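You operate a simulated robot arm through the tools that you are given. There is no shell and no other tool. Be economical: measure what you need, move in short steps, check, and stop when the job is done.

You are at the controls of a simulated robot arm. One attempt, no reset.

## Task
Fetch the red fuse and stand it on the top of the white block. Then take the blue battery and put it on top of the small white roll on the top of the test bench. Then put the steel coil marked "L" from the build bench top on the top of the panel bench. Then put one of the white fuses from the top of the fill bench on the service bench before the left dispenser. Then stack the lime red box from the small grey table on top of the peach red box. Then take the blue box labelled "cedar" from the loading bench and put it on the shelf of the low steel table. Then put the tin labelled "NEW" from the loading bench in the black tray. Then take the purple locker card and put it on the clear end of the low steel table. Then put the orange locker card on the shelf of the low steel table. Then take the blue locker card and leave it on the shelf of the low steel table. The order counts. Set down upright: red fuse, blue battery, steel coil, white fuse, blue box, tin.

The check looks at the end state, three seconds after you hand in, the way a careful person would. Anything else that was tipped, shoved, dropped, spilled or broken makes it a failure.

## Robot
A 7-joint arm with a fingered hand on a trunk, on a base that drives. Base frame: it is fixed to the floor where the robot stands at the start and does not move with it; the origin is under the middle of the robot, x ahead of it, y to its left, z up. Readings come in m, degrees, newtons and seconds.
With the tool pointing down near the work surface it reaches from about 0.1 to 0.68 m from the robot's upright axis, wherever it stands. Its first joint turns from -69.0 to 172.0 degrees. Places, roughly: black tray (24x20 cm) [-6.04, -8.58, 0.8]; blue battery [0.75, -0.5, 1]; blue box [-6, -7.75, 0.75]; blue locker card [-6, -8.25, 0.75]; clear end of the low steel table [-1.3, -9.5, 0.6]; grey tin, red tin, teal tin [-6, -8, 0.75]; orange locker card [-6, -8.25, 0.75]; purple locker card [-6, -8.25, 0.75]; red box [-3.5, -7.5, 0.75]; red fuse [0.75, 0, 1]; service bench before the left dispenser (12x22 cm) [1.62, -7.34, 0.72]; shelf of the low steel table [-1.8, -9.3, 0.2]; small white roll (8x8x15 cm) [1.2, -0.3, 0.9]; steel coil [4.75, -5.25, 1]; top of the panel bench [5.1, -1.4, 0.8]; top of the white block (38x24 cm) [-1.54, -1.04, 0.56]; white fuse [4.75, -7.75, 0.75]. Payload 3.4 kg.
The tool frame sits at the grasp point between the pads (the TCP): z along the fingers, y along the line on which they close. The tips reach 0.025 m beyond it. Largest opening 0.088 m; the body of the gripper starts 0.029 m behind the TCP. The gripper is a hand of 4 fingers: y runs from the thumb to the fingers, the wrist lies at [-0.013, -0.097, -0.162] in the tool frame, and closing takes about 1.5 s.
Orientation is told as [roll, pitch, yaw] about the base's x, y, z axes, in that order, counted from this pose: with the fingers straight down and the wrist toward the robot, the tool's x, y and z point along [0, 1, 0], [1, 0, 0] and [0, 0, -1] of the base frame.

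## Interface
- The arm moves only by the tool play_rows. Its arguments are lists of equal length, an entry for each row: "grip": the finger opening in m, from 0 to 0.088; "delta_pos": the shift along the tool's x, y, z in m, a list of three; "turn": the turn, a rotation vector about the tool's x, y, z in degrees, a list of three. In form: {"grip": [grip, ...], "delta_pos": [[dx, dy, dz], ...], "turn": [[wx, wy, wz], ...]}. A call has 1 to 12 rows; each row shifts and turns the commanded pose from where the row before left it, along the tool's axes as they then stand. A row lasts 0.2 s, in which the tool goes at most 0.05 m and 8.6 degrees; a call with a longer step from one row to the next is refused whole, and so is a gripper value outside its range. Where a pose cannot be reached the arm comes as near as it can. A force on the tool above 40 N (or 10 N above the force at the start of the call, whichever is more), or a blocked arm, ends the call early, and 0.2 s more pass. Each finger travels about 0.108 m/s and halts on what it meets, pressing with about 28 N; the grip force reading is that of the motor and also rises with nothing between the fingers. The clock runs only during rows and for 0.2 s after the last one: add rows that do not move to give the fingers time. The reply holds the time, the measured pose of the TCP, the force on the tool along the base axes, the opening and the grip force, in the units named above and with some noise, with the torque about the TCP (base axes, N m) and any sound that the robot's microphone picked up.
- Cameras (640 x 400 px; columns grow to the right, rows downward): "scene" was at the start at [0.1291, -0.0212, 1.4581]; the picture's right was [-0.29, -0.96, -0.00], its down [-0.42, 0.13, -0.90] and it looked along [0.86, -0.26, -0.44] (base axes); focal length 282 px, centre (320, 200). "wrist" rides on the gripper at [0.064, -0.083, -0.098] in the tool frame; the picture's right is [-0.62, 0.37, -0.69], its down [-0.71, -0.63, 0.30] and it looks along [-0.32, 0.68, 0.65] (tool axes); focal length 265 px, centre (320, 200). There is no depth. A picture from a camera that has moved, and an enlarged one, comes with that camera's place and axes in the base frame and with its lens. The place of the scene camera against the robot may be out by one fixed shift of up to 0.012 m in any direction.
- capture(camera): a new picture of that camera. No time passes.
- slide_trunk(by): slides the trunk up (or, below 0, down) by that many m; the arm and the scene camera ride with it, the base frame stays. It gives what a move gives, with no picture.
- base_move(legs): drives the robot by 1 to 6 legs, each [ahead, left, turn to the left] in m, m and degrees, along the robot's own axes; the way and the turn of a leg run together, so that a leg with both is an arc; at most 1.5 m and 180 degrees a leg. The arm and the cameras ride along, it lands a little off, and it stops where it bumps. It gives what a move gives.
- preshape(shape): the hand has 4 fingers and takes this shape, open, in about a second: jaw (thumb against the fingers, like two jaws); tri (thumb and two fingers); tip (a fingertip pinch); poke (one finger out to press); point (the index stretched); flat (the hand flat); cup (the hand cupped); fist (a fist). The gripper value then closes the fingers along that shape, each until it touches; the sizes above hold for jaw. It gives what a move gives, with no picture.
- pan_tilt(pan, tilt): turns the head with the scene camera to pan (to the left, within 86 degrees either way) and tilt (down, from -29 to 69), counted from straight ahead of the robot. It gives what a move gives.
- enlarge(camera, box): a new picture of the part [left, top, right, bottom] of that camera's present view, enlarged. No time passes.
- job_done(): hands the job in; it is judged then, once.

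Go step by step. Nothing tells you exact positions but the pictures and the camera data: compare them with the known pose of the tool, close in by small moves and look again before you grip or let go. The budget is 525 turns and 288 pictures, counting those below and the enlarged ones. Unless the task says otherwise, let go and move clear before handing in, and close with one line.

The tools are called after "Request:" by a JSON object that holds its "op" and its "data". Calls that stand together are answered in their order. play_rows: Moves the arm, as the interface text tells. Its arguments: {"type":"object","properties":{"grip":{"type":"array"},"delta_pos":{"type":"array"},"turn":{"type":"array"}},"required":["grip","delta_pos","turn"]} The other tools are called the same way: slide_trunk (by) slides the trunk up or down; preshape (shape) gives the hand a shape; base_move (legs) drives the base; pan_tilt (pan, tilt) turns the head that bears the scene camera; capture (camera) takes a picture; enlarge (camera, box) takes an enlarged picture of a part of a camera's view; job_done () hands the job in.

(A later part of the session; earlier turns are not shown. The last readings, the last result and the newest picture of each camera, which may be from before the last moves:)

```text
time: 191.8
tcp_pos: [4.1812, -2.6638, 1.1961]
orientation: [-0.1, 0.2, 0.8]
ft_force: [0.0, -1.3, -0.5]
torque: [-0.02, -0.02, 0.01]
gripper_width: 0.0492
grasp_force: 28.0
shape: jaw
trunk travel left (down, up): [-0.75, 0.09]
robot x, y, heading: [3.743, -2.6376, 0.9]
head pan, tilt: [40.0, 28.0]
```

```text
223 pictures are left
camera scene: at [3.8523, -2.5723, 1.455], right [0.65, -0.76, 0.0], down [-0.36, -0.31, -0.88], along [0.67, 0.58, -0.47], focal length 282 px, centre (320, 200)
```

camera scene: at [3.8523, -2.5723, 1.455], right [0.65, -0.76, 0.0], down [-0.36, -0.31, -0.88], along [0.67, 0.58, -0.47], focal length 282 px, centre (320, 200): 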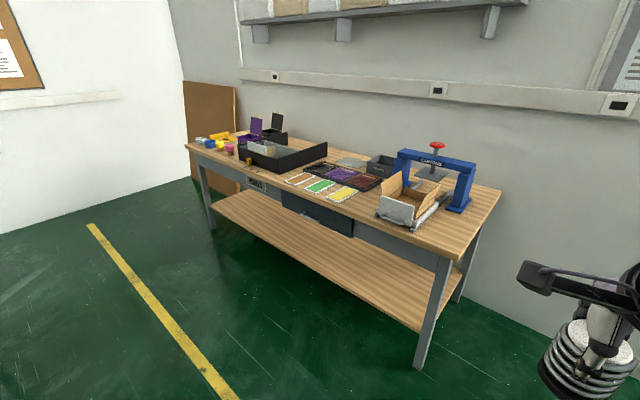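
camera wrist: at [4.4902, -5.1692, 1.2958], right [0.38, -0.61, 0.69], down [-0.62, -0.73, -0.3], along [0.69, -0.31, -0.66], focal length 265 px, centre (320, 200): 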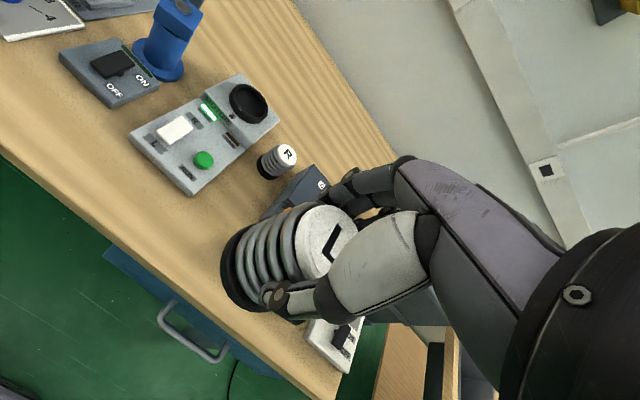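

The panel bench's front edge is at x≈4.77. I'll drive up to its middle and look for a clear spot on top.

Request:
{"op": "base_move", "data": {"legs": [[0.25, 1.1, 0]]}}

Request:
{"op": "pan_tilt", "data": {"pan": 0, "tilt": 35}}

Request:
{"op": "capture", "data": {"camera": "scene"}}

Request:
{"op": "capture", "data": {"camera": "wrist"}}

```text
time: 197.7
tcp_pos: [4.4281, -1.5589, 1.1974]
orientation: [0.0, 0.2, -0.4]
ft_force: [0.5, 1.5, -1.2]
torque: [0.0, -0.05, 0.02]
gripper_width: 0.0492
grasp_force: 28.5
shape: jaw
trunk travel left (down, up): [-0.75, 0.09]
robot x, y, heading: [3.985, -1.5243, -0.4]
head pan, tilt: [40.0, 28.0]
```

```text
time: 198.7
tcp_pos: [4.427, -1.5583, 1.1956]
orientation: [0.0, 0.2, -0.5]
ft_force: [0.7, -0.3, -0.4]
torque: [-0.01, -0.01, 0.0]
gripper_width: 0.0488
grasp_force: 28.3
shape: jaw
trunk travel left (down, up): [-0.75, 0.09]
robot x, y, heading: [3.9913, -1.5215, -0.2]
head pan, tilt: [0.0, 35.0]
```

```text
222 pictures are left
camera scene: at [4.117, -1.5179, 1.4441], right [0.0, -1.0, 0.0], down [-0.57, 0.0, -0.82], along [0.82, 0.0, -0.57], focal length 282 px, centre (320, 200)
```

scene: 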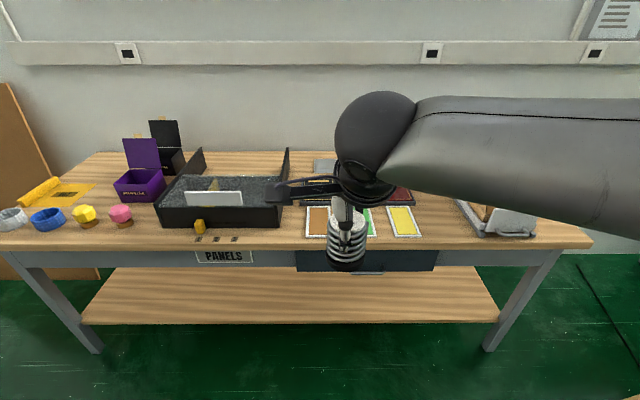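

```text
221 pictures are left
camera wrist: at [4.3443, -1.4934, 1.296], right [0.37, -0.62, 0.69], down [-0.64, -0.71, -0.3], along [0.68, -0.33, -0.66], focal length 265 px, centre (320, 200)
```

wrist: 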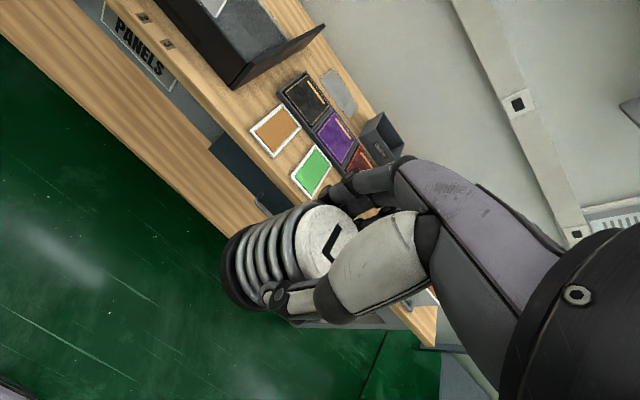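

A clear gap lies between the yellow card and the box fixture on the right. I'll shift right to see it well.

Request:
{"op": "base_move", "data": {"legs": [[0.1, -0.4, 0]]}}

Request:
{"op": "pan_tilt", "data": {"pan": 12, "tilt": 45}}

Request:
{"op": "capture", "data": {"camera": "scene"}}

Request:
{"op": "capture", "data": {"camera": "wrist"}}

```text
time: 201.3
tcp_pos: [4.5248, -1.9613, 1.1971]
orientation: [0.1, 0.1, -0.4]
ft_force: [0.0, -1.1, -1.5]
torque: [0.0, 0.0, -0.01]
gripper_width: 0.0489
grasp_force: 28.1
shape: jaw
trunk travel left (down, up): [-0.75, 0.09]
robot x, y, heading: [4.0837, -1.9257, -0.4]
head pan, tilt: [0.0, 35.0]
```

```text
time: 202.0
tcp_pos: [4.5248, -1.9595, 1.1956]
orientation: [0.0, 0.2, -0.4]
ft_force: [0.7, -0.4, -2.2]
torque: [0.01, 0.0, 0.01]
gripper_width: 0.0492
grasp_force: 28.0
shape: jaw
trunk travel left (down, up): [-0.75, 0.09]
robot x, y, heading: [4.0852, -1.9245, -0.4]
head pan, tilt: [12.0, 45.0]
```

```text
220 pictures are left
camera scene: at [4.2063, -1.9027, 1.4293], right [0.2, -0.98, 0.0], down [-0.69, -0.14, -0.71], along [0.69, 0.14, -0.71], focal length 282 px, centre (320, 200)
```

scene: 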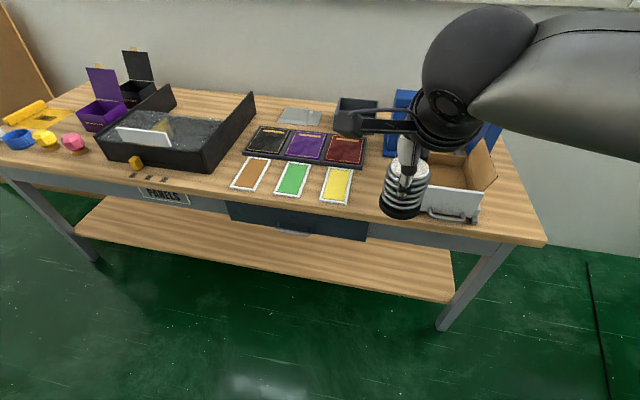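

```text
219 pictures are left
camera wrist: at [4.4421, -1.8951, 1.2959], right [0.37, -0.62, 0.69], down [-0.64, -0.71, -0.3], along [0.68, -0.33, -0.66], focal length 265 px, centre (320, 200)
```

wrist: 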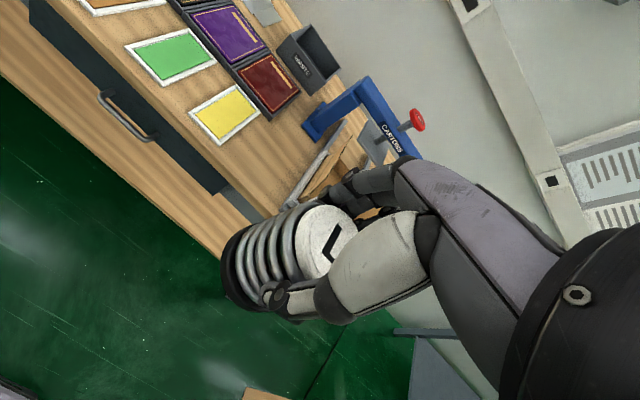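

The gap centre is near [4.90, -1.98]. I'll drive 0.22 m nearer and bring the coil over it.

Request:
{"op": "base_move", "data": {"legs": [[0.22, 0, 0]]}}

Request:
{"op": "play_rows", "data": {"grip": [0.03, 0.03, 0.03, 0.03, 0.03, 0.03, 0.03], "delta_pos": [[-0.006, 0.04, 0], [-0.006, 0.04, 0], [-0.006, 0.04, 0], [0, 0.025, 0], [0, 0, 0.05], [0, 0, 0.05], [0, 0, 0.05]], "turn": [[0, 0, 0], [0, 0, 0], [0, 0, 0], [0, 0, 0], [0, 0, 0], [0, 0, 0], [0, 0, 0]]}}

Request:
{"op": "capture", "data": {"camera": "scene"}}

Request:
{"op": "capture", "data": {"camera": "wrist"}}

```text
time: 203.7
tcp_pos: [4.751, -1.9602, 1.196]
orientation: [0.1, 0.2, -0.3]
ft_force: [0.4, -0.4, -1.8]
torque: [0.01, -0.03, 0.01]
gripper_width: 0.0492
grasp_force: 27.8
shape: jaw
trunk travel left (down, up): [-0.75, 0.09]
robot x, y, heading: [4.3123, -1.9251, -0.1]
head pan, tilt: [12.0, 45.0]
```

```text
time: 205.3
tcp_pos: [4.8951, -1.9798, 1.0429]
orientation: [-0.1, 0.2, -0.3]
ft_force: [0.0, -0.1, -1.6]
torque: [0.03, -0.03, -0.03]
gripper_width: 0.049
grasp_force: 27.7
shape: jaw
trunk travel left (down, up): [-0.75, 0.09]
robot x, y, heading: [4.3129, -1.9271, -0.1]
head pan, tilt: [12.0, 45.0]
```

```text
218 pictures are left
camera scene: at [4.4332, -1.9031, 1.4292], right [0.2, -0.98, 0.0], down [-0.69, -0.14, -0.71], along [0.69, 0.14, -0.71], focal length 282 px, centre (320, 200)
```

scene: 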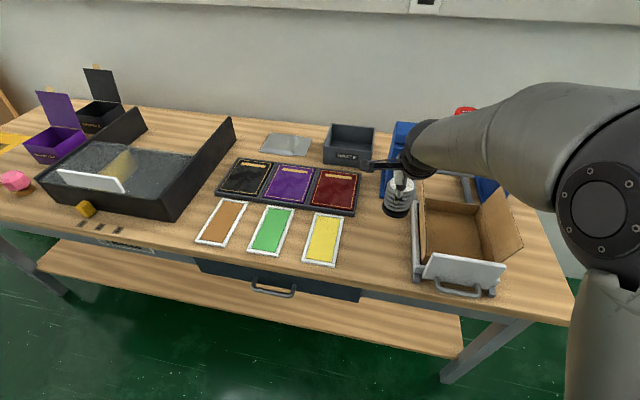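

```text
217 pictures are left
camera wrist: at [4.8126, -1.915, 1.1431], right [0.37, -0.62, 0.69], down [-0.64, -0.71, -0.3], along [0.68, -0.33, -0.66], focal length 265 px, centre (320, 200)
```

wrist: 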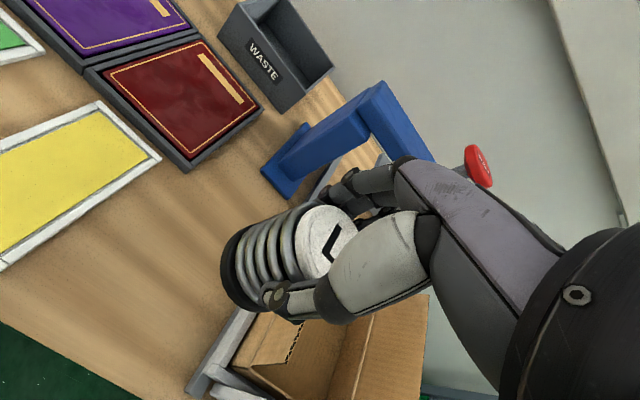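

The spot beneath is bare wood with margin to the card and the carton fixture. Lowering in stages.

Request:
{"op": "play_rows", "data": {"grip": [0.03, 0.03, 0.03, 0.03], "delta_pos": [[0.01, 0, 0.04], [0, 0, 0.04], [0, 0, 0.03], [0, 0, 0.015]], "turn": [[0, 0, 0], [0, 0, 0], [0, 0, 0], [0, 0, 0]]}}

Request:
{"op": "capture", "data": {"camera": "wrist"}}

Request:
{"op": "enlarge", "data": {"camera": "scene", "box": [300, 120, 540, 300]}}

```text
time: 206.3
tcp_pos: [4.8938, -1.9706, 0.9214]
orientation: [0.0, 0.1, -0.4]
ft_force: [-0.4, 0.4, -0.9]
torque: [0.0, -0.02, 0.02]
gripper_width: 0.0491
grasp_force: 27.9
shape: jaw
trunk travel left (down, up): [-0.75, 0.09]
robot x, y, heading: [4.3106, -1.9234, -0.2]
head pan, tilt: [12.0, 45.0]
```

```text
216 pictures are left
camera wrist: at [4.8125, -1.9054, 1.0201], right [0.37, -0.62, 0.69], down [-0.63, -0.71, -0.3], along [0.68, -0.33, -0.66], focal length 265 px, centre (320, 200)
```

wrist: 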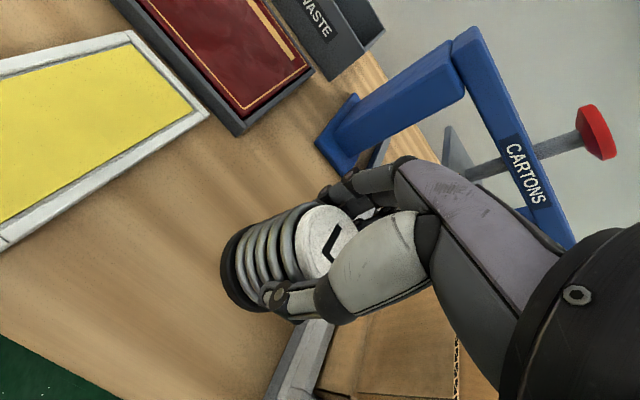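

```text
2.22 times, centred on (420, 210) of scene
camera zoom: at [4.4326, -1.9036, 1.4293], right [0.2, -0.98, 0.0], down [-0.69, -0.14, -0.71], along [0.69, 0.14, -0.71], focal length 627 px, centre (98, 178)
```

zoom: 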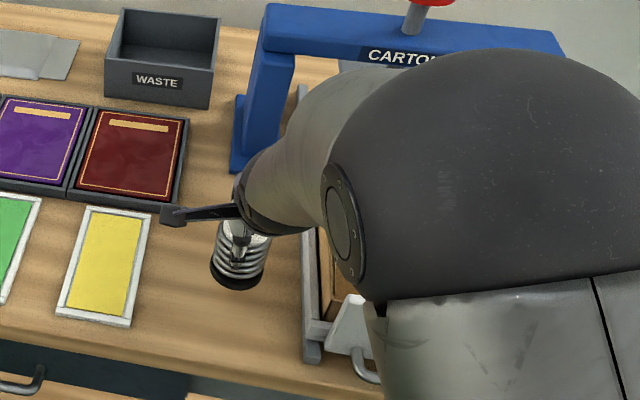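

Request:
{"op": "play_rows", "data": {"grip": [0.03, 0.03, 0.03], "delta_pos": [[0, 0, 0.012], [0, 0, 0.01], [0, 0, 0]], "turn": [[0, 0, 0], [0, 0, 0], [0, 0, 0]]}}

Request:
{"op": "enlarge", "data": {"camera": "scene", "box": [340, 170, 440, 270]}}

Request:
{"op": "capture", "data": {"camera": "wrist"}}

```text
time: 207.1
tcp_pos: [4.8943, -1.9699, 0.8985]
orientation: [0.0, 0.2, -0.2]
ft_force: [0.4, -0.2, -2.0]
torque: [0.03, -0.01, 0.02]
gripper_width: 0.0491
grasp_force: 27.9
shape: jaw
trunk travel left (down, up): [-0.75, 0.09]
robot x, y, heading: [4.3116, -1.9269, -0.2]
head pan, tilt: [12.0, 45.0]
```

```text
4.00 times, centred on (390, 220) of scene
camera zoom: at [4.4322, -1.9035, 1.4293], right [0.2, -0.98, 0.0], down [-0.69, -0.14, -0.71], along [0.69, 0.14, -0.71], focal length 1129 px, centre (40, 120)
```

zoom: 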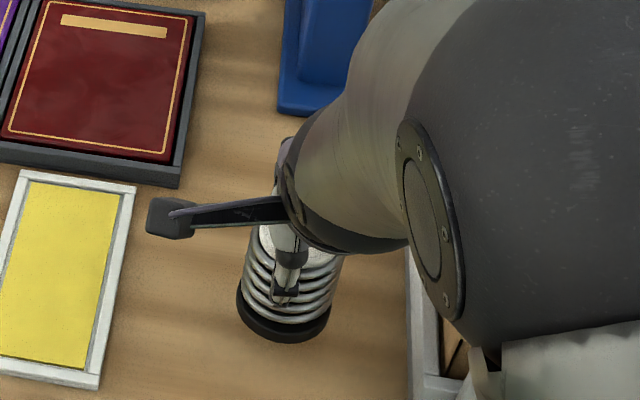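

```text
213 pictures are left
camera wrist: at [4.8117, -1.9046, 0.9987], right [0.37, -0.62, 0.69], down [-0.63, -0.71, -0.3], along [0.68, -0.33, -0.66], focal length 265 px, centre (320, 200)
```

wrist: 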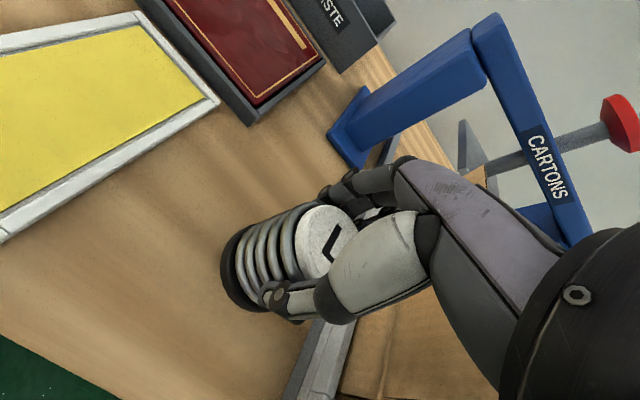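

Request:
{"op": "play_rows", "data": {"grip": [0.03, 0.03, 0.03], "delta_pos": [[0, 0, 0.003], [0, 0, 0.003], [0, 0, 0]], "turn": [[0, 0, 0], [0, 0, 0], [0, 0, 0]]}}

Request:
{"op": "play_rows", "data": {"grip": [0.03, 0.03, 0.03], "delta_pos": [[0, 0, 0.003], [0, 0, 0.003], [0, 0, 0]], "turn": [[0, 0, 0], [0, 0, 0], [0, 0, 0]]}}

```text
time: 207.9
tcp_pos: [4.8952, -1.9702, 0.892]
orientation: [0.0, 0.1, -0.3]
ft_force: [0.4, -1.0, -0.9]
torque: [-0.02, -0.03, 0.02]
gripper_width: 0.0489
grasp_force: 28.2
shape: jaw
trunk travel left (down, up): [-0.75, 0.09]
robot x, y, heading: [4.31, -1.9256, -0.2]
head pan, tilt: [12.0, 45.0]
```

```text
time: 208.7
tcp_pos: [4.8941, -1.969, 0.8872]
orientation: [0.0, 0.2, -0.3]
ft_force: [0.5, -0.4, -2.0]
torque: [0.02, -0.02, 0.02]
gripper_width: 0.0491
grasp_force: 28.0
shape: jaw
trunk travel left (down, up): [-0.75, 0.09]
robot x, y, heading: [4.3122, -1.9229, -0.1]
head pan, tilt: [12.0, 45.0]
```

Two wrist views of the yellow card put the bench top at z≈0.80, so contact should come near TCP 0.84. Lowering further.

Request:
{"op": "play_rows", "data": {"grip": [0.03, 0.03, 0.03, 0.03], "delta_pos": [[0, 0, 0.015], [0, 0, 0.012], [0, 0, 0.006], [0, 0, 0]], "turn": [[0, 0, 0], [0, 0, 0], [0, 0, 0], [0, 0, 0]]}}

Request:
{"op": "enlarge", "data": {"camera": "scene", "box": [340, 190, 440, 270]}}

```text
time: 209.6
tcp_pos: [4.8976, -1.9697, 0.8647]
orientation: [0.1, -1.4, -0.3]
ft_force: [-7.8, -0.3, 23.4]
torque: [-0.01, 0.43, -0.02]
gripper_width: 0.0488
grasp_force: 27.6
shape: jaw
trunk travel left (down, up): [-0.75, 0.09]
robot x, y, heading: [4.3117, -1.9262, -0.2]
head pan, tilt: [12.0, 45.0]
stopped in row 4: the force on the tool passed its limit at 41 N (the readings are from after the stop); the commanded pose is now the measured one
```

```text
5.00 times, centred on (390, 230) of scene
camera zoom: at [4.427, -1.9032, 1.4299], right [0.2, -0.98, 0.0], down [-0.69, -0.14, -0.71], along [0.69, 0.14, -0.7], focal length 1412 px, centre (-30, 50)
```

zoom: 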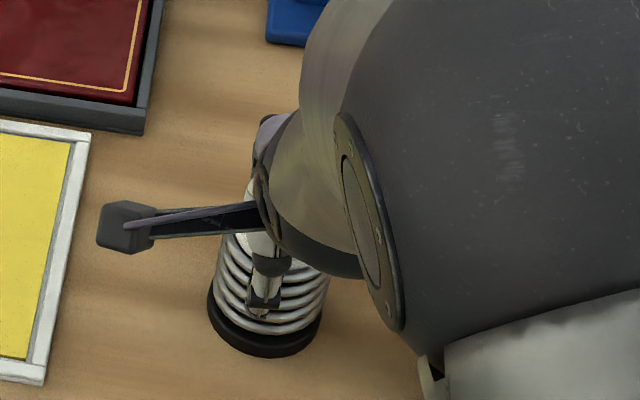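

Contact came at about z 0.866 (bench slightly higher than estimated). I'll ease up a few mm and level out.

Request:
{"op": "play_rows", "data": {"grip": [0.03, 0.03, 0.03], "delta_pos": [[0, 0, -0.004], [0, 0, 0], [0, 0, 0]], "turn": [[1.5, 0, 0], [0, 0, 0], [0, 0, 0]]}}

Request:
{"op": "capture", "data": {"camera": "wrist"}}

Request:
{"op": "capture", "data": {"camera": "scene"}}

```text
time: 210.4
tcp_pos: [4.8971, -1.9682, 0.8662]
orientation: [0.1, 0.5, -0.4]
ft_force: [1.7, -0.1, 15.4]
torque: [-0.06, -0.19, 0.04]
gripper_width: 0.0485
grasp_force: 28.1
shape: jaw
trunk travel left (down, up): [-0.75, 0.09]
robot x, y, heading: [4.3126, -1.9268, -0.3]
head pan, tilt: [12.0, 45.0]
```

```text
211 pictures are left
camera wrist: at [4.815, -1.904, 0.9661], right [0.37, -0.62, 0.69], down [-0.64, -0.71, -0.3], along [0.68, -0.33, -0.66], focal length 265 px, centre (320, 200)
```

wrist: 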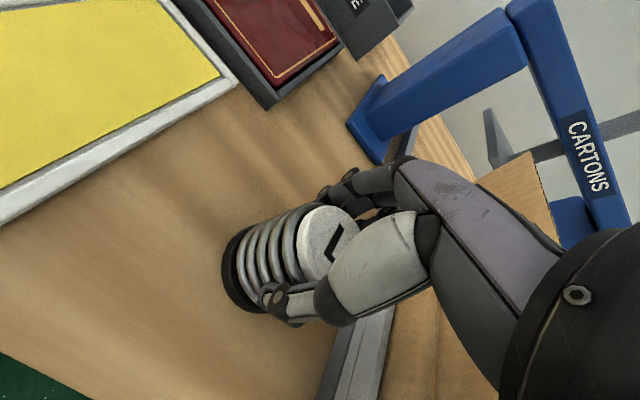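

```text
210 pictures are left
camera scene: at [4.4295, -1.9034, 1.4296], right [0.2, -0.98, 0.0], down [-0.69, -0.14, -0.71], along [0.69, 0.14, -0.71], focal length 282 px, centre (320, 200)
```

scene: 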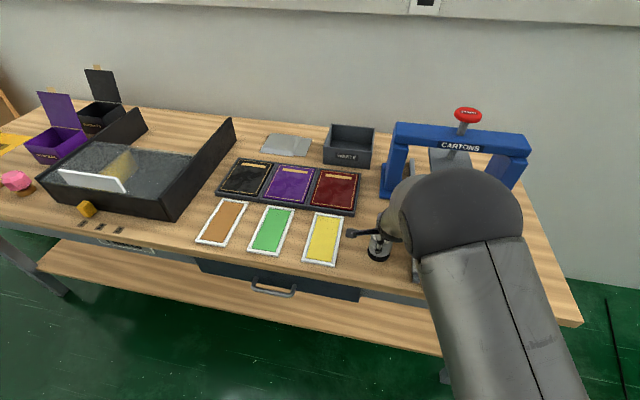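

Request:
{"op": "play_rows", "data": {"grip": [0.03, 0.03, 0.03], "delta_pos": [[0, 0, -0.0015], [0, 0, 0], [0, 0, 0]], "turn": [[-0.3, 0, 0], [0, 0, 0], [0, 0, 0]]}}

Request:
{"op": "enlarge", "data": {"camera": "wrist", "box": [180, 160, 420, 340]}}

```text
time: 211.2
tcp_pos: [4.8974, -1.9687, 0.868]
orientation: [0.1, 0.3, -0.3]
ft_force: [1.4, -0.5, 8.9]
torque: [-0.03, -0.15, 0.02]
gripper_width: 0.0485
grasp_force: 28.3
shape: jaw
trunk travel left (down, up): [-0.75, 0.09]
robot x, y, heading: [4.3125, -1.9268, -0.3]
head pan, tilt: [12.0, 45.0]
```

```text
2.22 times, centred on (300, 250) of wrist
camera zoom: at [4.8148, -1.9039, 0.9663], right [0.37, -0.62, 0.69], down [-0.64, -0.71, -0.3], along [0.68, -0.33, -0.66], focal length 590 px, centre (364, 89)
```

zoom: 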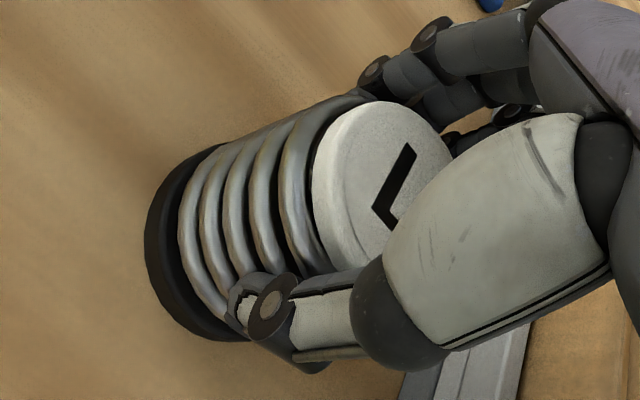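

The coil sits flat on the bench. Opening slowly.

Request:
{"op": "play_rows", "data": {"grip": [0.05, 0.054, 0.058, 0.064, 0.072, 0.08, 0.088, 0.088], "delta_pos": [[0, 0, 0], [0, 0, 0], [0, 0, 0], [0, 0, 0], [0, 0, 0], [0, 0, 0], [0, 0, 0], [0, 0, 0]], "turn": [[0, 0, 0], [0, 0, 0], [0, 0, 0], [0, 0, 0], [0, 0, 0], [0, 0, 0], [0, 0, 0], [0, 0, 0]]}}

Request:
{"op": "play_rows", "data": {"grip": [0.088, 0.088, 0.088, 0.088, 0.088, 0.088, 0.088, 0.088], "delta_pos": [[0, 0, -0.01], [0, 0, -0.03], [0, 0, -0.05], [0, 0, -0.05], [0, 0, -0.05], [0, 0, -0.05], [0, 0, -0.05], [0, 0, -0.05]], "turn": [[0, 0, 0], [0, 0, 0], [0, 0, 0], [0, 0, 0], [0, 0, 0], [0, 0, 0], [0, 0, 0], [0, 0, 0]]}}

Request:
{"op": "capture", "data": {"camera": "wrist"}}

Request:
{"op": "capture", "data": {"camera": "scene"}}

```text
time: 213.0
tcp_pos: [4.8989, -1.9685, 0.8651]
orientation: [0.1, 0.4, -0.3]
ft_force: [-0.3, -0.4, -0.6]
torque: [0.03, 0.0, 0.03]
gripper_width: 0.0875
grasp_force: 0.0
shape: jaw
trunk travel left (down, up): [-0.75, 0.09]
robot x, y, heading: [4.312, -1.9301, -0.1]
head pan, tilt: [12.0, 45.0]
```

```text
time: 214.8
tcp_pos: [4.8989, -1.969, 1.2082]
orientation: [0.1, 0.4, -0.3]
ft_force: [0.2, -0.6, 1.1]
torque: [0.02, -0.04, 0.0]
gripper_width: 0.0878
grasp_force: 0.1
shape: jaw
trunk travel left (down, up): [-0.75, 0.09]
robot x, y, heading: [4.3143, -1.9258, -0.0]
head pan, tilt: [12.0, 45.0]
```

```text
208 pictures are left
camera wrist: at [4.816, -1.9048, 1.3081], right [0.37, -0.62, 0.69], down [-0.64, -0.71, -0.3], along [0.68, -0.33, -0.66], focal length 265 px, centre (320, 200)
```

wrist: 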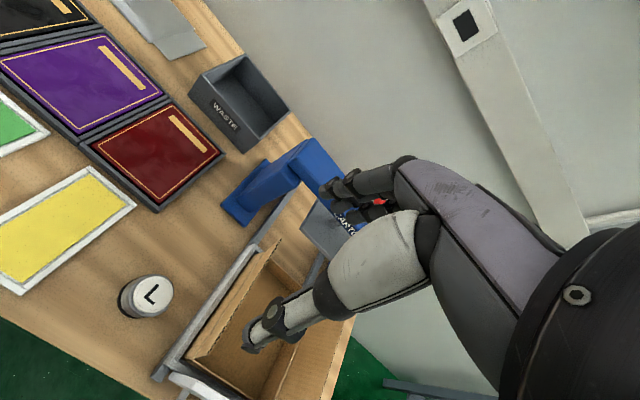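

```text
207 pictures are left
camera scene: at [4.4316, -1.9037, 1.4293], right [0.2, -0.98, 0.0], down [-0.69, -0.14, -0.71], along [0.69, 0.14, -0.71], focal length 282 px, centre (320, 200)
```

scene: 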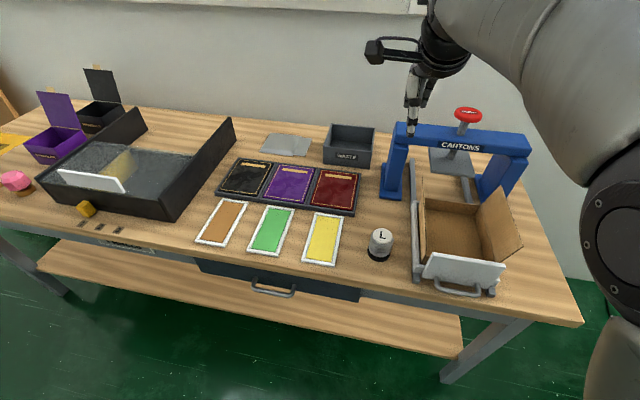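

The coil stands on the panel bench. Next: the white fuse on the fill bench around [4.75, -7.75]. Drawing in the arm and driving down along the wall.

Request:
{"op": "play_rows", "data": {"grip": [0.088, 0.088, 0.088, 0.088, 0.088], "delta_pos": [[0, -0.04, 0], [0, -0.04, 0], [0, -0.04, 0], [0, -0.03, 0], [0, 0, 0]], "turn": [[0, 0, 0], [0, 0, 0], [0, 0, 0], [0, 0, 0], [0, 0, 0]]}}

Request:
{"op": "base_move", "data": {"legs": [[-0.5, 0, 0], [0, -1.5, 0], [0, -1.5, 0], [0, -1.3, 0]]}}

Request:
{"op": "pan_tilt", "data": {"pan": -50, "tilt": 25}}

Request:
{"op": "capture", "data": {"camera": "scene"}}

```text
time: 216.0
tcp_pos: [4.7496, -1.9688, 1.2067]
orientation: [0.1, 0.3, -0.3]
ft_force: [0.2, 0.3, 0.1]
torque: [0.0, 0.06, -0.03]
gripper_width: 0.0879
grasp_force: 0.0
shape: jaw
trunk travel left (down, up): [-0.75, 0.09]
robot x, y, heading: [4.3121, -1.9227, -0.2]
head pan, tilt: [12.0, 45.0]
```

```text
time: 239.2
tcp_pos: [4.144, -6.3068, 1.2063]
orientation: [0.0, 0.4, -1.6]
ft_force: [-0.1, 0.4, 0.4]
torque: [0.01, -0.04, 0.01]
gripper_width: 0.0877
grasp_force: 0.0
shape: jaw
trunk travel left (down, up): [-0.75, 0.09]
robot x, y, heading: [3.7082, -6.2501, -1.6]
head pan, tilt: [12.0, 45.0]
```

```text
time: 240.6
tcp_pos: [4.1452, -6.306, 1.2068]
orientation: [0.1, 0.3, -1.7]
ft_force: [-0.7, -0.9, -0.1]
torque: [-0.01, -0.01, 0.02]
gripper_width: 0.0878
grasp_force: 0.0
shape: jaw
trunk travel left (down, up): [-0.75, 0.09]
robot x, y, heading: [3.7076, -6.2524, -1.5]
head pan, tilt: [-50.0, 25.0]
```

```text
206 pictures are left
camera scene: at [3.806, -6.3196, 1.4598], right [-0.78, -0.62, 0.0], down [-0.26, 0.33, -0.91], along [0.56, -0.71, -0.42], focal length 282 px, centre (320, 200)
```

scene: 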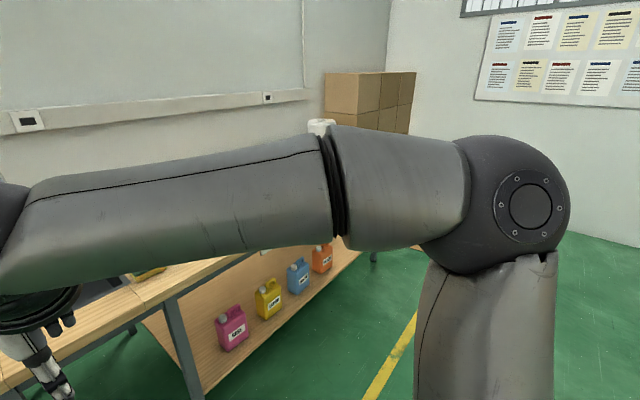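

The arm hides part of the view, but the floor beside the fill bench looks clear. Shifting further down to the middle of it.

Request:
{"op": "base_move", "data": {"legs": [[0.1, -0.9, 1.5]]}}

Request:
{"op": "pan_tilt", "data": {"pan": -5, "tilt": 30}}

Request:
{"op": "capture", "data": {"camera": "scene"}}

Request:
{"op": "capture", "data": {"camera": "wrist"}}

```text
time: 245.3
tcp_pos: [4.231, -7.1946, 1.2065]
orientation: [0.2, 0.3, -0.6]
ft_force: [0.4, 0.0, -0.6]
torque: [0.02, 0.0, 0.0]
gripper_width: 0.0878
grasp_force: 0.1
shape: jaw
trunk travel left (down, up): [-0.75, 0.09]
robot x, y, heading: [3.7929, -7.1485, -0.8]
head pan, tilt: [-50.0, 25.0]
```

```text
time: 246.4
tcp_pos: [4.2294, -7.1946, 1.2068]
orientation: [0.1, 0.4, -0.7]
ft_force: [-0.4, -0.4, -0.4]
torque: [0.01, -0.02, -0.03]
gripper_width: 0.0877
grasp_force: 0.0
shape: jaw
trunk travel left (down, up): [-0.75, 0.09]
robot x, y, heading: [3.7922, -7.1466, -0.7]
head pan, tilt: [-5.0, 30.0]
```

```text
205 pictures are left
camera scene: at [3.9232, -7.151, 1.4519], right [-0.1, -1.0, 0.0], down [-0.5, 0.05, -0.87], along [0.86, -0.09, -0.5], focal length 282 px, centre (320, 200)
```

scene: 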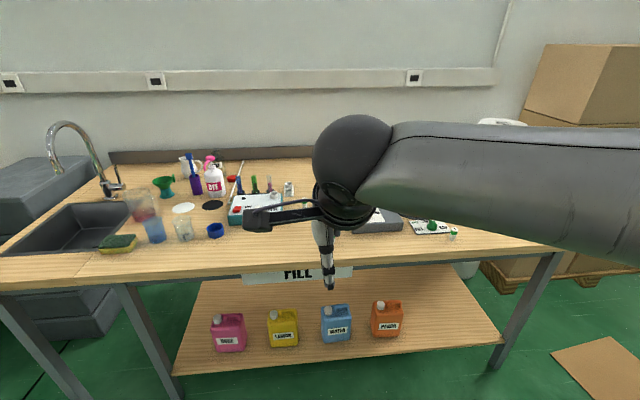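

```text
204 pictures are left
camera wrist: at [4.1481, -7.1285, 1.3065], right [0.36, -0.63, 0.69], down [-0.64, -0.71, -0.3], along [0.68, -0.33, -0.66], focal length 265 px, centre (320, 200)
```

wrist: 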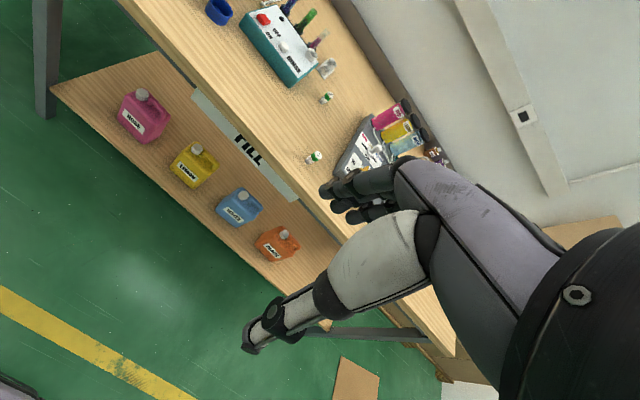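

Small white cylinders with green tops show near wrist px (327,97) and (316,157). Moving to bring them in front and zooming.

Request:
{"op": "base_move", "data": {"legs": [[0.25, -0.4, 0.5]]}}

Request:
{"op": "capture", "data": {"camera": "scene"}}

Request:
{"op": "capture", "data": {"camera": "wrist"}}

```text
time: 249.2
tcp_pos: [4.4766, -7.5955, 1.2066]
orientation: [0.1, 0.4, 0.1]
ft_force: [0.2, 0.0, -0.3]
torque: [0.01, 0.0, 0.03]
gripper_width: 0.0876
grasp_force: 0.1
shape: jaw
trunk travel left (down, up): [-0.75, 0.09]
robot x, y, heading: [4.0386, -7.5548, 0.1]
head pan, tilt: [-5.0, 30.0]
```

```text
203 pictures are left
camera scene: at [4.1694, -7.556, 1.4519], right [-0.08, -1.0, 0.0], down [-0.5, 0.04, -0.87], along [0.86, -0.07, -0.5], focal length 282 px, centre (320, 200)
```

scene: 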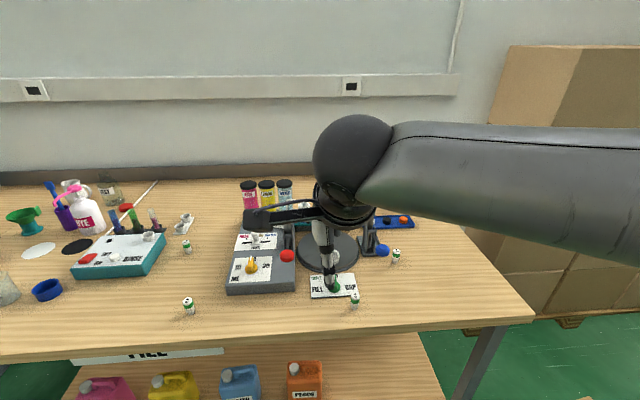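

```text
202 pictures are left
camera wrist: at [4.3938, -7.5303, 1.3065], right [0.37, -0.62, 0.69], down [-0.63, -0.71, -0.3], along [0.68, -0.32, -0.66], focal length 265 px, centre (320, 200)
```

wrist: 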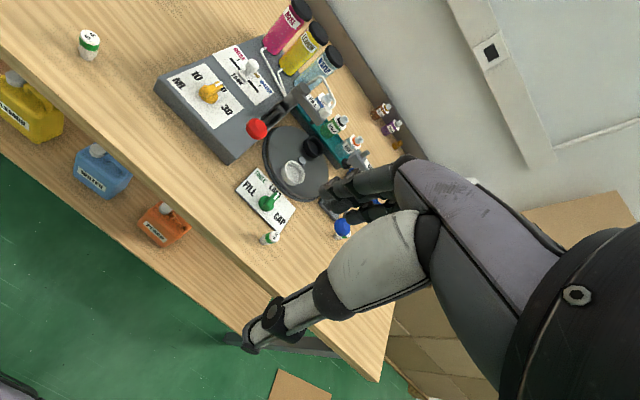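

Request:
{"op": "enlarge", "data": {"camera": "scene", "box": [150, 220, 430, 340]}}

Request:
{"op": "enlarge", "data": {"camera": "wrist", "box": [60, 10, 360, 260]}}

```text
2.29 times, centred on (290, 280) of scene
camera zoom: at [4.1694, -7.556, 1.4519], right [-0.08, -1.0, 0.0], down [-0.5, 0.04, -0.87], along [0.86, -0.07, -0.5], focal length 645 px, centre (389, 17)
```

zoom: 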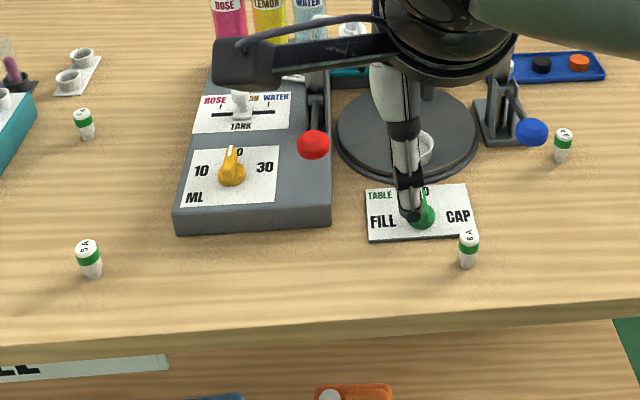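

```text
1.60 times, centred on (210, 135) of wrist
camera zoom: at [4.3938, -7.5303, 1.3065], right [0.37, -0.62, 0.69], down [-0.63, -0.71, -0.3], along [0.68, -0.32, -0.66], focal length 425 px, centre (496, 304)
```

zoom: 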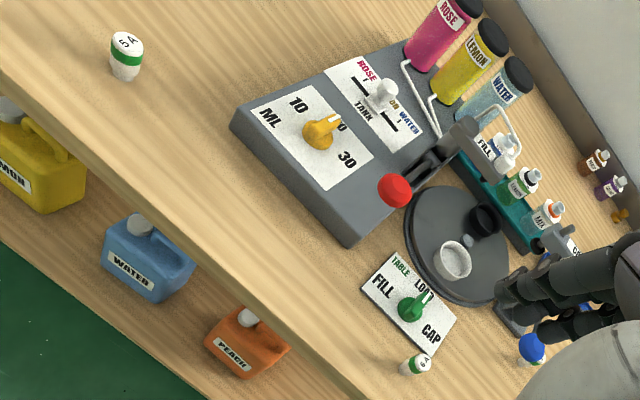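

Fuse "5A" stands alone near the front left, top ≈ [4.736, -7.229, 0.813]. I'll shift to stand before it and lower the trunk a little.

Request:
{"op": "base_move", "data": {"legs": [[0.14, 0.33, 0]]}}

Request:
{"op": "slide_trunk", "data": {"by": -0.12}}

Request:
{"op": "capture", "data": {"camera": "wrist"}}

```text
time: 251.6
tcp_pos: [4.6168, -7.2627, 1.2073]
orientation: [0.1, 0.4, 0.1]
ft_force: [0.4, 0.6, 0.0]
torque: [-0.05, 0.0, 0.01]
gripper_width: 0.0877
grasp_force: 0.1
shape: jaw
trunk travel left (down, up): [-0.75, 0.09]
robot x, y, heading: [4.182, -7.2231, 0.0]
head pan, tilt: [-5.0, 30.0]
```

```text
time: 253.1
tcp_pos: [4.6176, -7.2617, 1.0864]
orientation: [0.1, 0.4, 0.0]
ft_force: [0.0, -0.8, -0.2]
torque: [-0.04, -0.04, 0.0]
gripper_width: 0.0878
grasp_force: 0.1
shape: jaw
trunk travel left (down, up): [-0.63, 0.21]
robot x, y, heading: [4.178, -7.2246, 0.1]
head pan, tilt: [-5.0, 30.0]
```

```text
199 pictures are left
camera wrist: at [4.5344, -7.1987, 1.1866], right [0.37, -0.62, 0.69], down [-0.63, -0.71, -0.3], along [0.68, -0.32, -0.66], focal length 265 px, centre (320, 200)
```

wrist: 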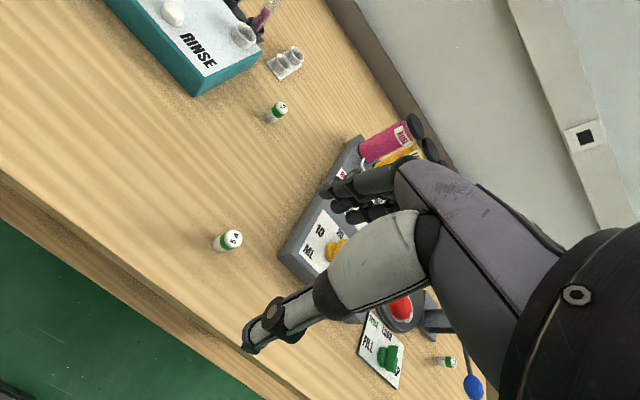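

Reconciling all three rays gives the fuse top at about [4.69, -7.27, 0.88]. Moving over it, then lower.

Request:
{"op": "play_rows", "data": {"grip": [0.088, 0.088, 0.088, 0.088, 0.088], "delta_pos": [[-0.005, 0.037, 0], [-0.004, 0.036, 0], [0, 0, 0.04], [0, 0, 0.04], [0, 0, 0.03]], "turn": [[0, 0, 0], [0, 0, 0], [0, 0, 0], [0, 0, 0], [0, 0, 0]]}}

Request:
{"op": "capture", "data": {"camera": "wrist"}}

```text
time: 254.3
tcp_pos: [4.6925, -7.2704, 0.974]
orientation: [0.1, 0.2, 0.0]
ft_force: [-0.7, 0.3, 1.7]
torque: [-0.03, 0.04, -0.03]
gripper_width: 0.0878
grasp_force: 0.1
shape: jaw
trunk travel left (down, up): [-0.63, 0.21]
robot x, y, heading: [4.1786, -7.2229, -0.1]
head pan, tilt: [-5.0, 30.0]
```

```text
198 pictures are left
camera wrist: at [4.609, -7.2063, 1.0743], right [0.37, -0.62, 0.69], down [-0.63, -0.71, -0.3], along [0.68, -0.32, -0.66], focal length 265 px, centre (320, 200)
```

wrist: 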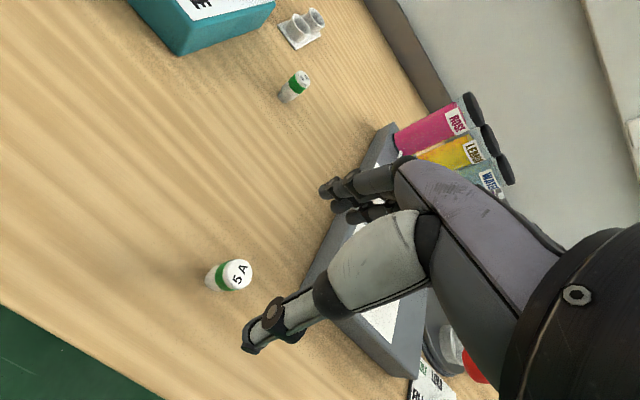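

Aligned. Lowering to grip height in two stages and closing.

Request:
{"op": "play_rows", "data": {"grip": [0.088, 0.088, 0.088, 0.088], "delta_pos": [[-0.003, -0.002, 0.04], [0, 0, 0.03], [0, 0, 0.02], [0, 0, 0.012]], "turn": [[0, 0, 0], [0, 0, 0], [0, 0, 0], [0, 0, 0]]}}

Request:
{"op": "capture", "data": {"camera": "wrist"}}

```text
time: 255.3
tcp_pos: [4.6868, -7.2743, 0.8743]
orientation: [0.2, 0.3, 0.0]
ft_force: [-0.8, -0.6, -1.0]
torque: [0.03, -0.01, -0.01]
gripper_width: 0.0878
grasp_force: 0.1
shape: jaw
trunk travel left (down, up): [-0.63, 0.21]
robot x, y, heading: [4.1804, -7.2239, 0.1]
head pan, tilt: [-5.0, 30.0]
```

```text
197 pictures are left
camera wrist: at [4.6038, -7.2106, 0.9728], right [0.37, -0.62, 0.69], down [-0.63, -0.71, -0.3], along [0.68, -0.32, -0.66], focal length 265 px, centre (320, 200)
```

wrist: 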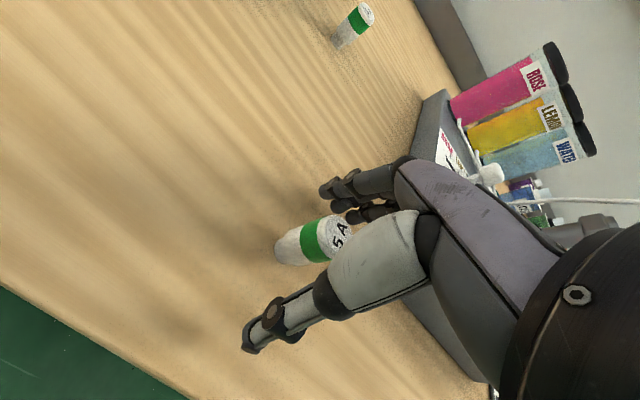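

Request:
{"op": "play_rows", "data": {"grip": [0.088, 0.07, 0.05, 0.03, 0.02, 0.01, 0.01, 0.01, 0.01], "delta_pos": [[0, 0.002, 0.006], [0, 0, 0], [0, 0, 0], [0, 0, 0], [0, 0, 0], [0, 0, 0], [0, 0, 0], [0, 0, 0], [0, 0, 0]], "turn": [[0, 0, 0], [0, 0, 0], [0, 0, 0], [0, 0, 0], [0, 0, 0], [0, 0, 0], [0, 0, 0], [0, 0, 0], [0, 0, 0]]}}

Request:
{"op": "capture", "data": {"camera": "wrist"}}

```text
time: 257.3
tcp_pos: [4.6889, -7.2755, 0.8678]
orientation: [0.1, 0.4, -0.1]
ft_force: [0.2, 1.0, -0.7]
torque: [-0.03, -0.03, 0.0]
gripper_width: 0.0103
grasp_force: 27.7
shape: jaw
trunk travel left (down, up): [-0.63, 0.21]
robot x, y, heading: [4.1762, -7.2253, 0.1]
head pan, tilt: [-5.0, 30.0]
```

```text
196 pictures are left
camera wrist: at [4.606, -7.2105, 0.9672], right [0.37, -0.62, 0.69], down [-0.63, -0.71, -0.3], along [0.68, -0.32, -0.66], focal length 265 px, centre (320, 200)
```

wrist: 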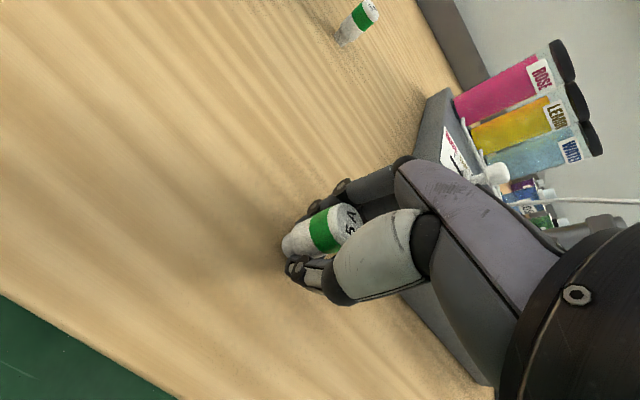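

It's between the pads. I'll command a tighter close and lift.

Request:
{"op": "play_rows", "data": {"grip": [0.002, 0.002, 0.002, 0.002, 0.002, 0.002, 0.002], "delta_pos": [[0, 0, 0], [0, 0, 0], [0, 0, -0.02], [0, 0, -0.04], [0, 0, -0.05], [0, 0, -0.05], [0, 0, 0]], "turn": [[0, 0, 0], [0, 0, 0], [0, 0, 0], [0, 0, 0], [0, 0, 0], [0, 0, 0], [0, 0, 0]]}}

Request:
{"op": "enlarge", "data": {"camera": "wrist", "box": [200, 140, 440, 320]}}

```text
time: 258.9
tcp_pos: [4.6874, -7.2742, 1.0323]
orientation: [0.2, 0.4, -0.1]
ft_force: [-0.5, 0.2, -0.5]
torque: [-0.02, -0.03, -0.01]
gripper_width: 0.009
grasp_force: 28.1
shape: jaw
trunk travel left (down, up): [-0.63, 0.21]
robot x, y, heading: [4.1773, -7.2227, 0.2]
head pan, tilt: [-5.0, 30.0]
```

```text
2.22 times, centred on (320, 230) of wrist
camera zoom: at [4.604, -7.2091, 1.1311], right [0.37, -0.62, 0.69], down [-0.63, -0.71, -0.3], along [0.68, -0.32, -0.66], focal length 590 px, centre (320, 133)
```

zoom: 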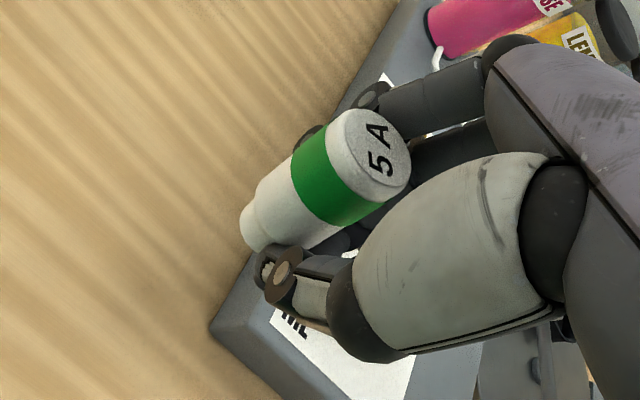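

The white fuse is held upright. Now toward the service bench near [1.62, -7.34]: backing off, turning round, and looking.

Request:
{"op": "play_rows", "data": {"grip": [0.002, 0.002, 0.002, 0.002], "delta_pos": [[0, -0.03, -0.04], [0, -0.03, -0.04], [0, -0.03, -0.03], [0, 0, 0]], "turn": [[0, 0, 0], [0, 0, 0], [0, 0, 0], [0, 0, 0]]}}

Request:
{"op": "base_move", "data": {"legs": [[-0.5, 0, 0], [0, 0, 150]]}}

Request:
{"op": "pan_tilt", "data": {"pan": 25, "tilt": 20}}

Request:
{"op": "capture", "data": {"camera": "scene"}}

```text
time: 259.9
tcp_pos: [4.5998, -7.275, 1.1421]
orientation: [0.0, 0.4, 0.1]
ft_force: [0.2, 1.2, -0.3]
torque: [0.0, 0.03, 0.0]
gripper_width: 0.0089
grasp_force: 28.0
shape: jaw
trunk travel left (down, up): [-0.63, 0.21]
robot x, y, heading: [4.1796, -7.2218, -0.0]
head pan, tilt: [-5.0, 30.0]
```

```text
time: 268.9
tcp_pos: [3.3417, -6.9489, 1.1403]
orientation: [0.1, 0.4, 147.3]
ft_force: [0.0, -0.8, 0.1]
torque: [0.02, 0.0, 0.0]
gripper_width: 0.009
grasp_force: 28.3
shape: jaw
trunk travel left (down, up): [-0.63, 0.21]
robot x, y, heading: [3.6655, -7.2203, 147.3]
head pan, tilt: [-5.0, 30.0]
```

```text
time: 269.9
tcp_pos: [3.3413, -6.9476, 1.1418]
orientation: [0.1, 0.4, 147.3]
ft_force: [0.3, 0.9, -0.3]
torque: [0.02, 0.0, 0.02]
gripper_width: 0.009
grasp_force: 27.7
shape: jaw
trunk travel left (down, up): [-0.63, 0.21]
robot x, y, heading: [3.6688, -7.2223, 147.4]
head pan, tilt: [25.0, 20.0]
```

```text
194 pictures are left
camera scene: at [3.5249, -7.1765, 1.3479], right [0.13, 0.99, 0.0], down [0.34, -0.05, -0.94], along [-0.93, 0.13, -0.34], focal length 282 px, centre (320, 200)
```

scene: 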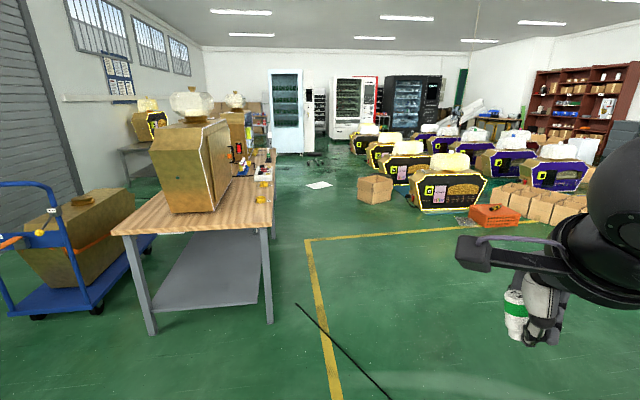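

The service bench runs from x≈2.1 to -0.2 with its working side at y≈-7.25; the near dispenser is the left one. I'll drive to that side and face it.

Request:
{"op": "base_move", "data": {"legs": [[1.044, 0.25, 0], [1.044, 0.25, 0], [0, 0, 122.6]]}}

Request:
{"op": "pan_tilt", "data": {"pan": 0, "tilt": 35}}

Request:
{"op": "capture", "data": {"camera": "scene"}}

```text
time: 285.5
tcp_pos: [1.5982, -6.9462, 1.1415]
orientation: [0.1, 0.3, -89.7]
ft_force: [-0.8, 0.2, 0.2]
torque: [-0.01, 0.02, 0.02]
gripper_width: 0.0087
grasp_force: 28.2
shape: jaw
trunk travel left (down, up): [-0.63, 0.21]
robot x, y, heading: [1.65, -6.5234, -89.4]
head pan, tilt: [25.0, 20.0]
```

```text
time: 286.4
tcp_pos: [1.5994, -6.9454, 1.1417]
orientation: [0.1, 0.5, -89.7]
ft_force: [0.0, 0.5, 0.2]
torque: [0.02, -0.01, -0.01]
gripper_width: 0.0087
grasp_force: 28.1
shape: jaw
trunk travel left (down, up): [-0.63, 0.21]
robot x, y, heading: [1.6484, -6.5222, -89.6]
head pan, tilt: [0.0, 35.0]
```

```text
193 pictures are left
camera scene: at [1.6425, -6.6567, 1.3242], right [-1.0, -0.01, 0.0], down [0.0, 0.57, -0.82], along [0.01, -0.82, -0.57], focal length 282 px, centre (320, 200)
```

scene: 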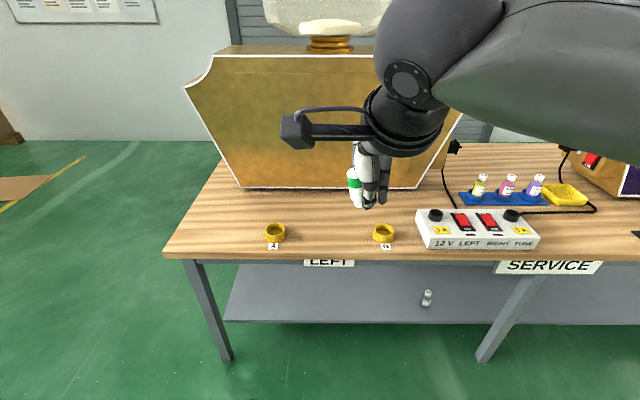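

The free patch between the two yellow cups before the left dispenser is centred at about [1.62, -7.34]. I'll move closer, lower the trunk and check with the wrist camera.

Request:
{"op": "base_move", "data": {"legs": [[0.24, 0, 0]]}}

Request:
{"op": "slide_trunk", "data": {"by": -0.1}}

Request:
{"op": "capture", "data": {"camera": "wrist"}}

Request:
{"op": "capture", "data": {"camera": "scene"}}

```text
time: 288.2
tcp_pos: [1.5971, -7.1888, 1.1414]
orientation: [0.1, 0.4, -90.1]
ft_force: [0.6, 0.5, -1.2]
torque: [-0.01, -0.04, 0.0]
gripper_width: 0.0087
grasp_force: 27.9
shape: jaw
trunk travel left (down, up): [-0.63, 0.21]
robot x, y, heading: [1.6494, -6.766, -90.1]
head pan, tilt: [0.0, 35.0]
```

```text
time: 289.6
tcp_pos: [1.5969, -7.1887, 1.0424]
orientation: [0.1, 0.4, -90.1]
ft_force: [0.0, 0.3, 0.4]
torque: [0.03, -0.01, 0.0]
gripper_width: 0.009
grasp_force: 27.4
shape: jaw
trunk travel left (down, up): [-0.53, 0.31]
robot x, y, heading: [1.6509, -6.7718, -89.6]
head pan, tilt: [0.0, 35.0]
```

```text
192 pictures are left
camera wrist: at [1.6613, -7.1057, 1.1413], right [-0.62, -0.37, 0.69], down [-0.71, 0.63, -0.3], along [-0.32, -0.68, -0.66], focal length 265 px, centre (320, 200)
```

wrist: 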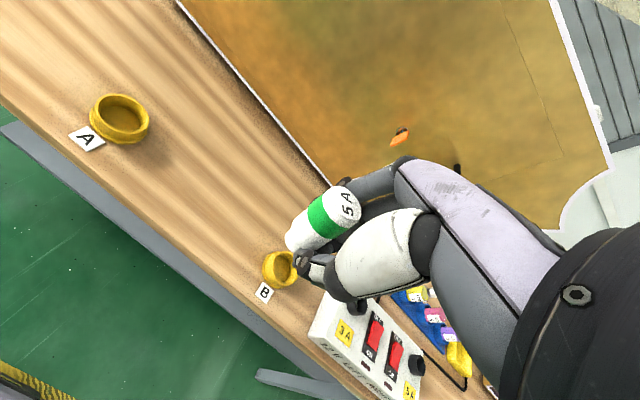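

```text
191 pictures are left
camera scene: at [1.6426, -6.8997, 1.2241], right [-1.0, 0.0, 0.0], down [0.0, 0.57, -0.82], along [0.0, -0.82, -0.57], focal length 282 px, centre (320, 200)
```

scene: 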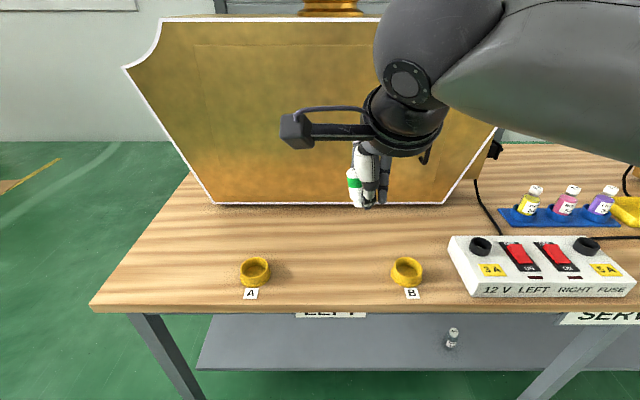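

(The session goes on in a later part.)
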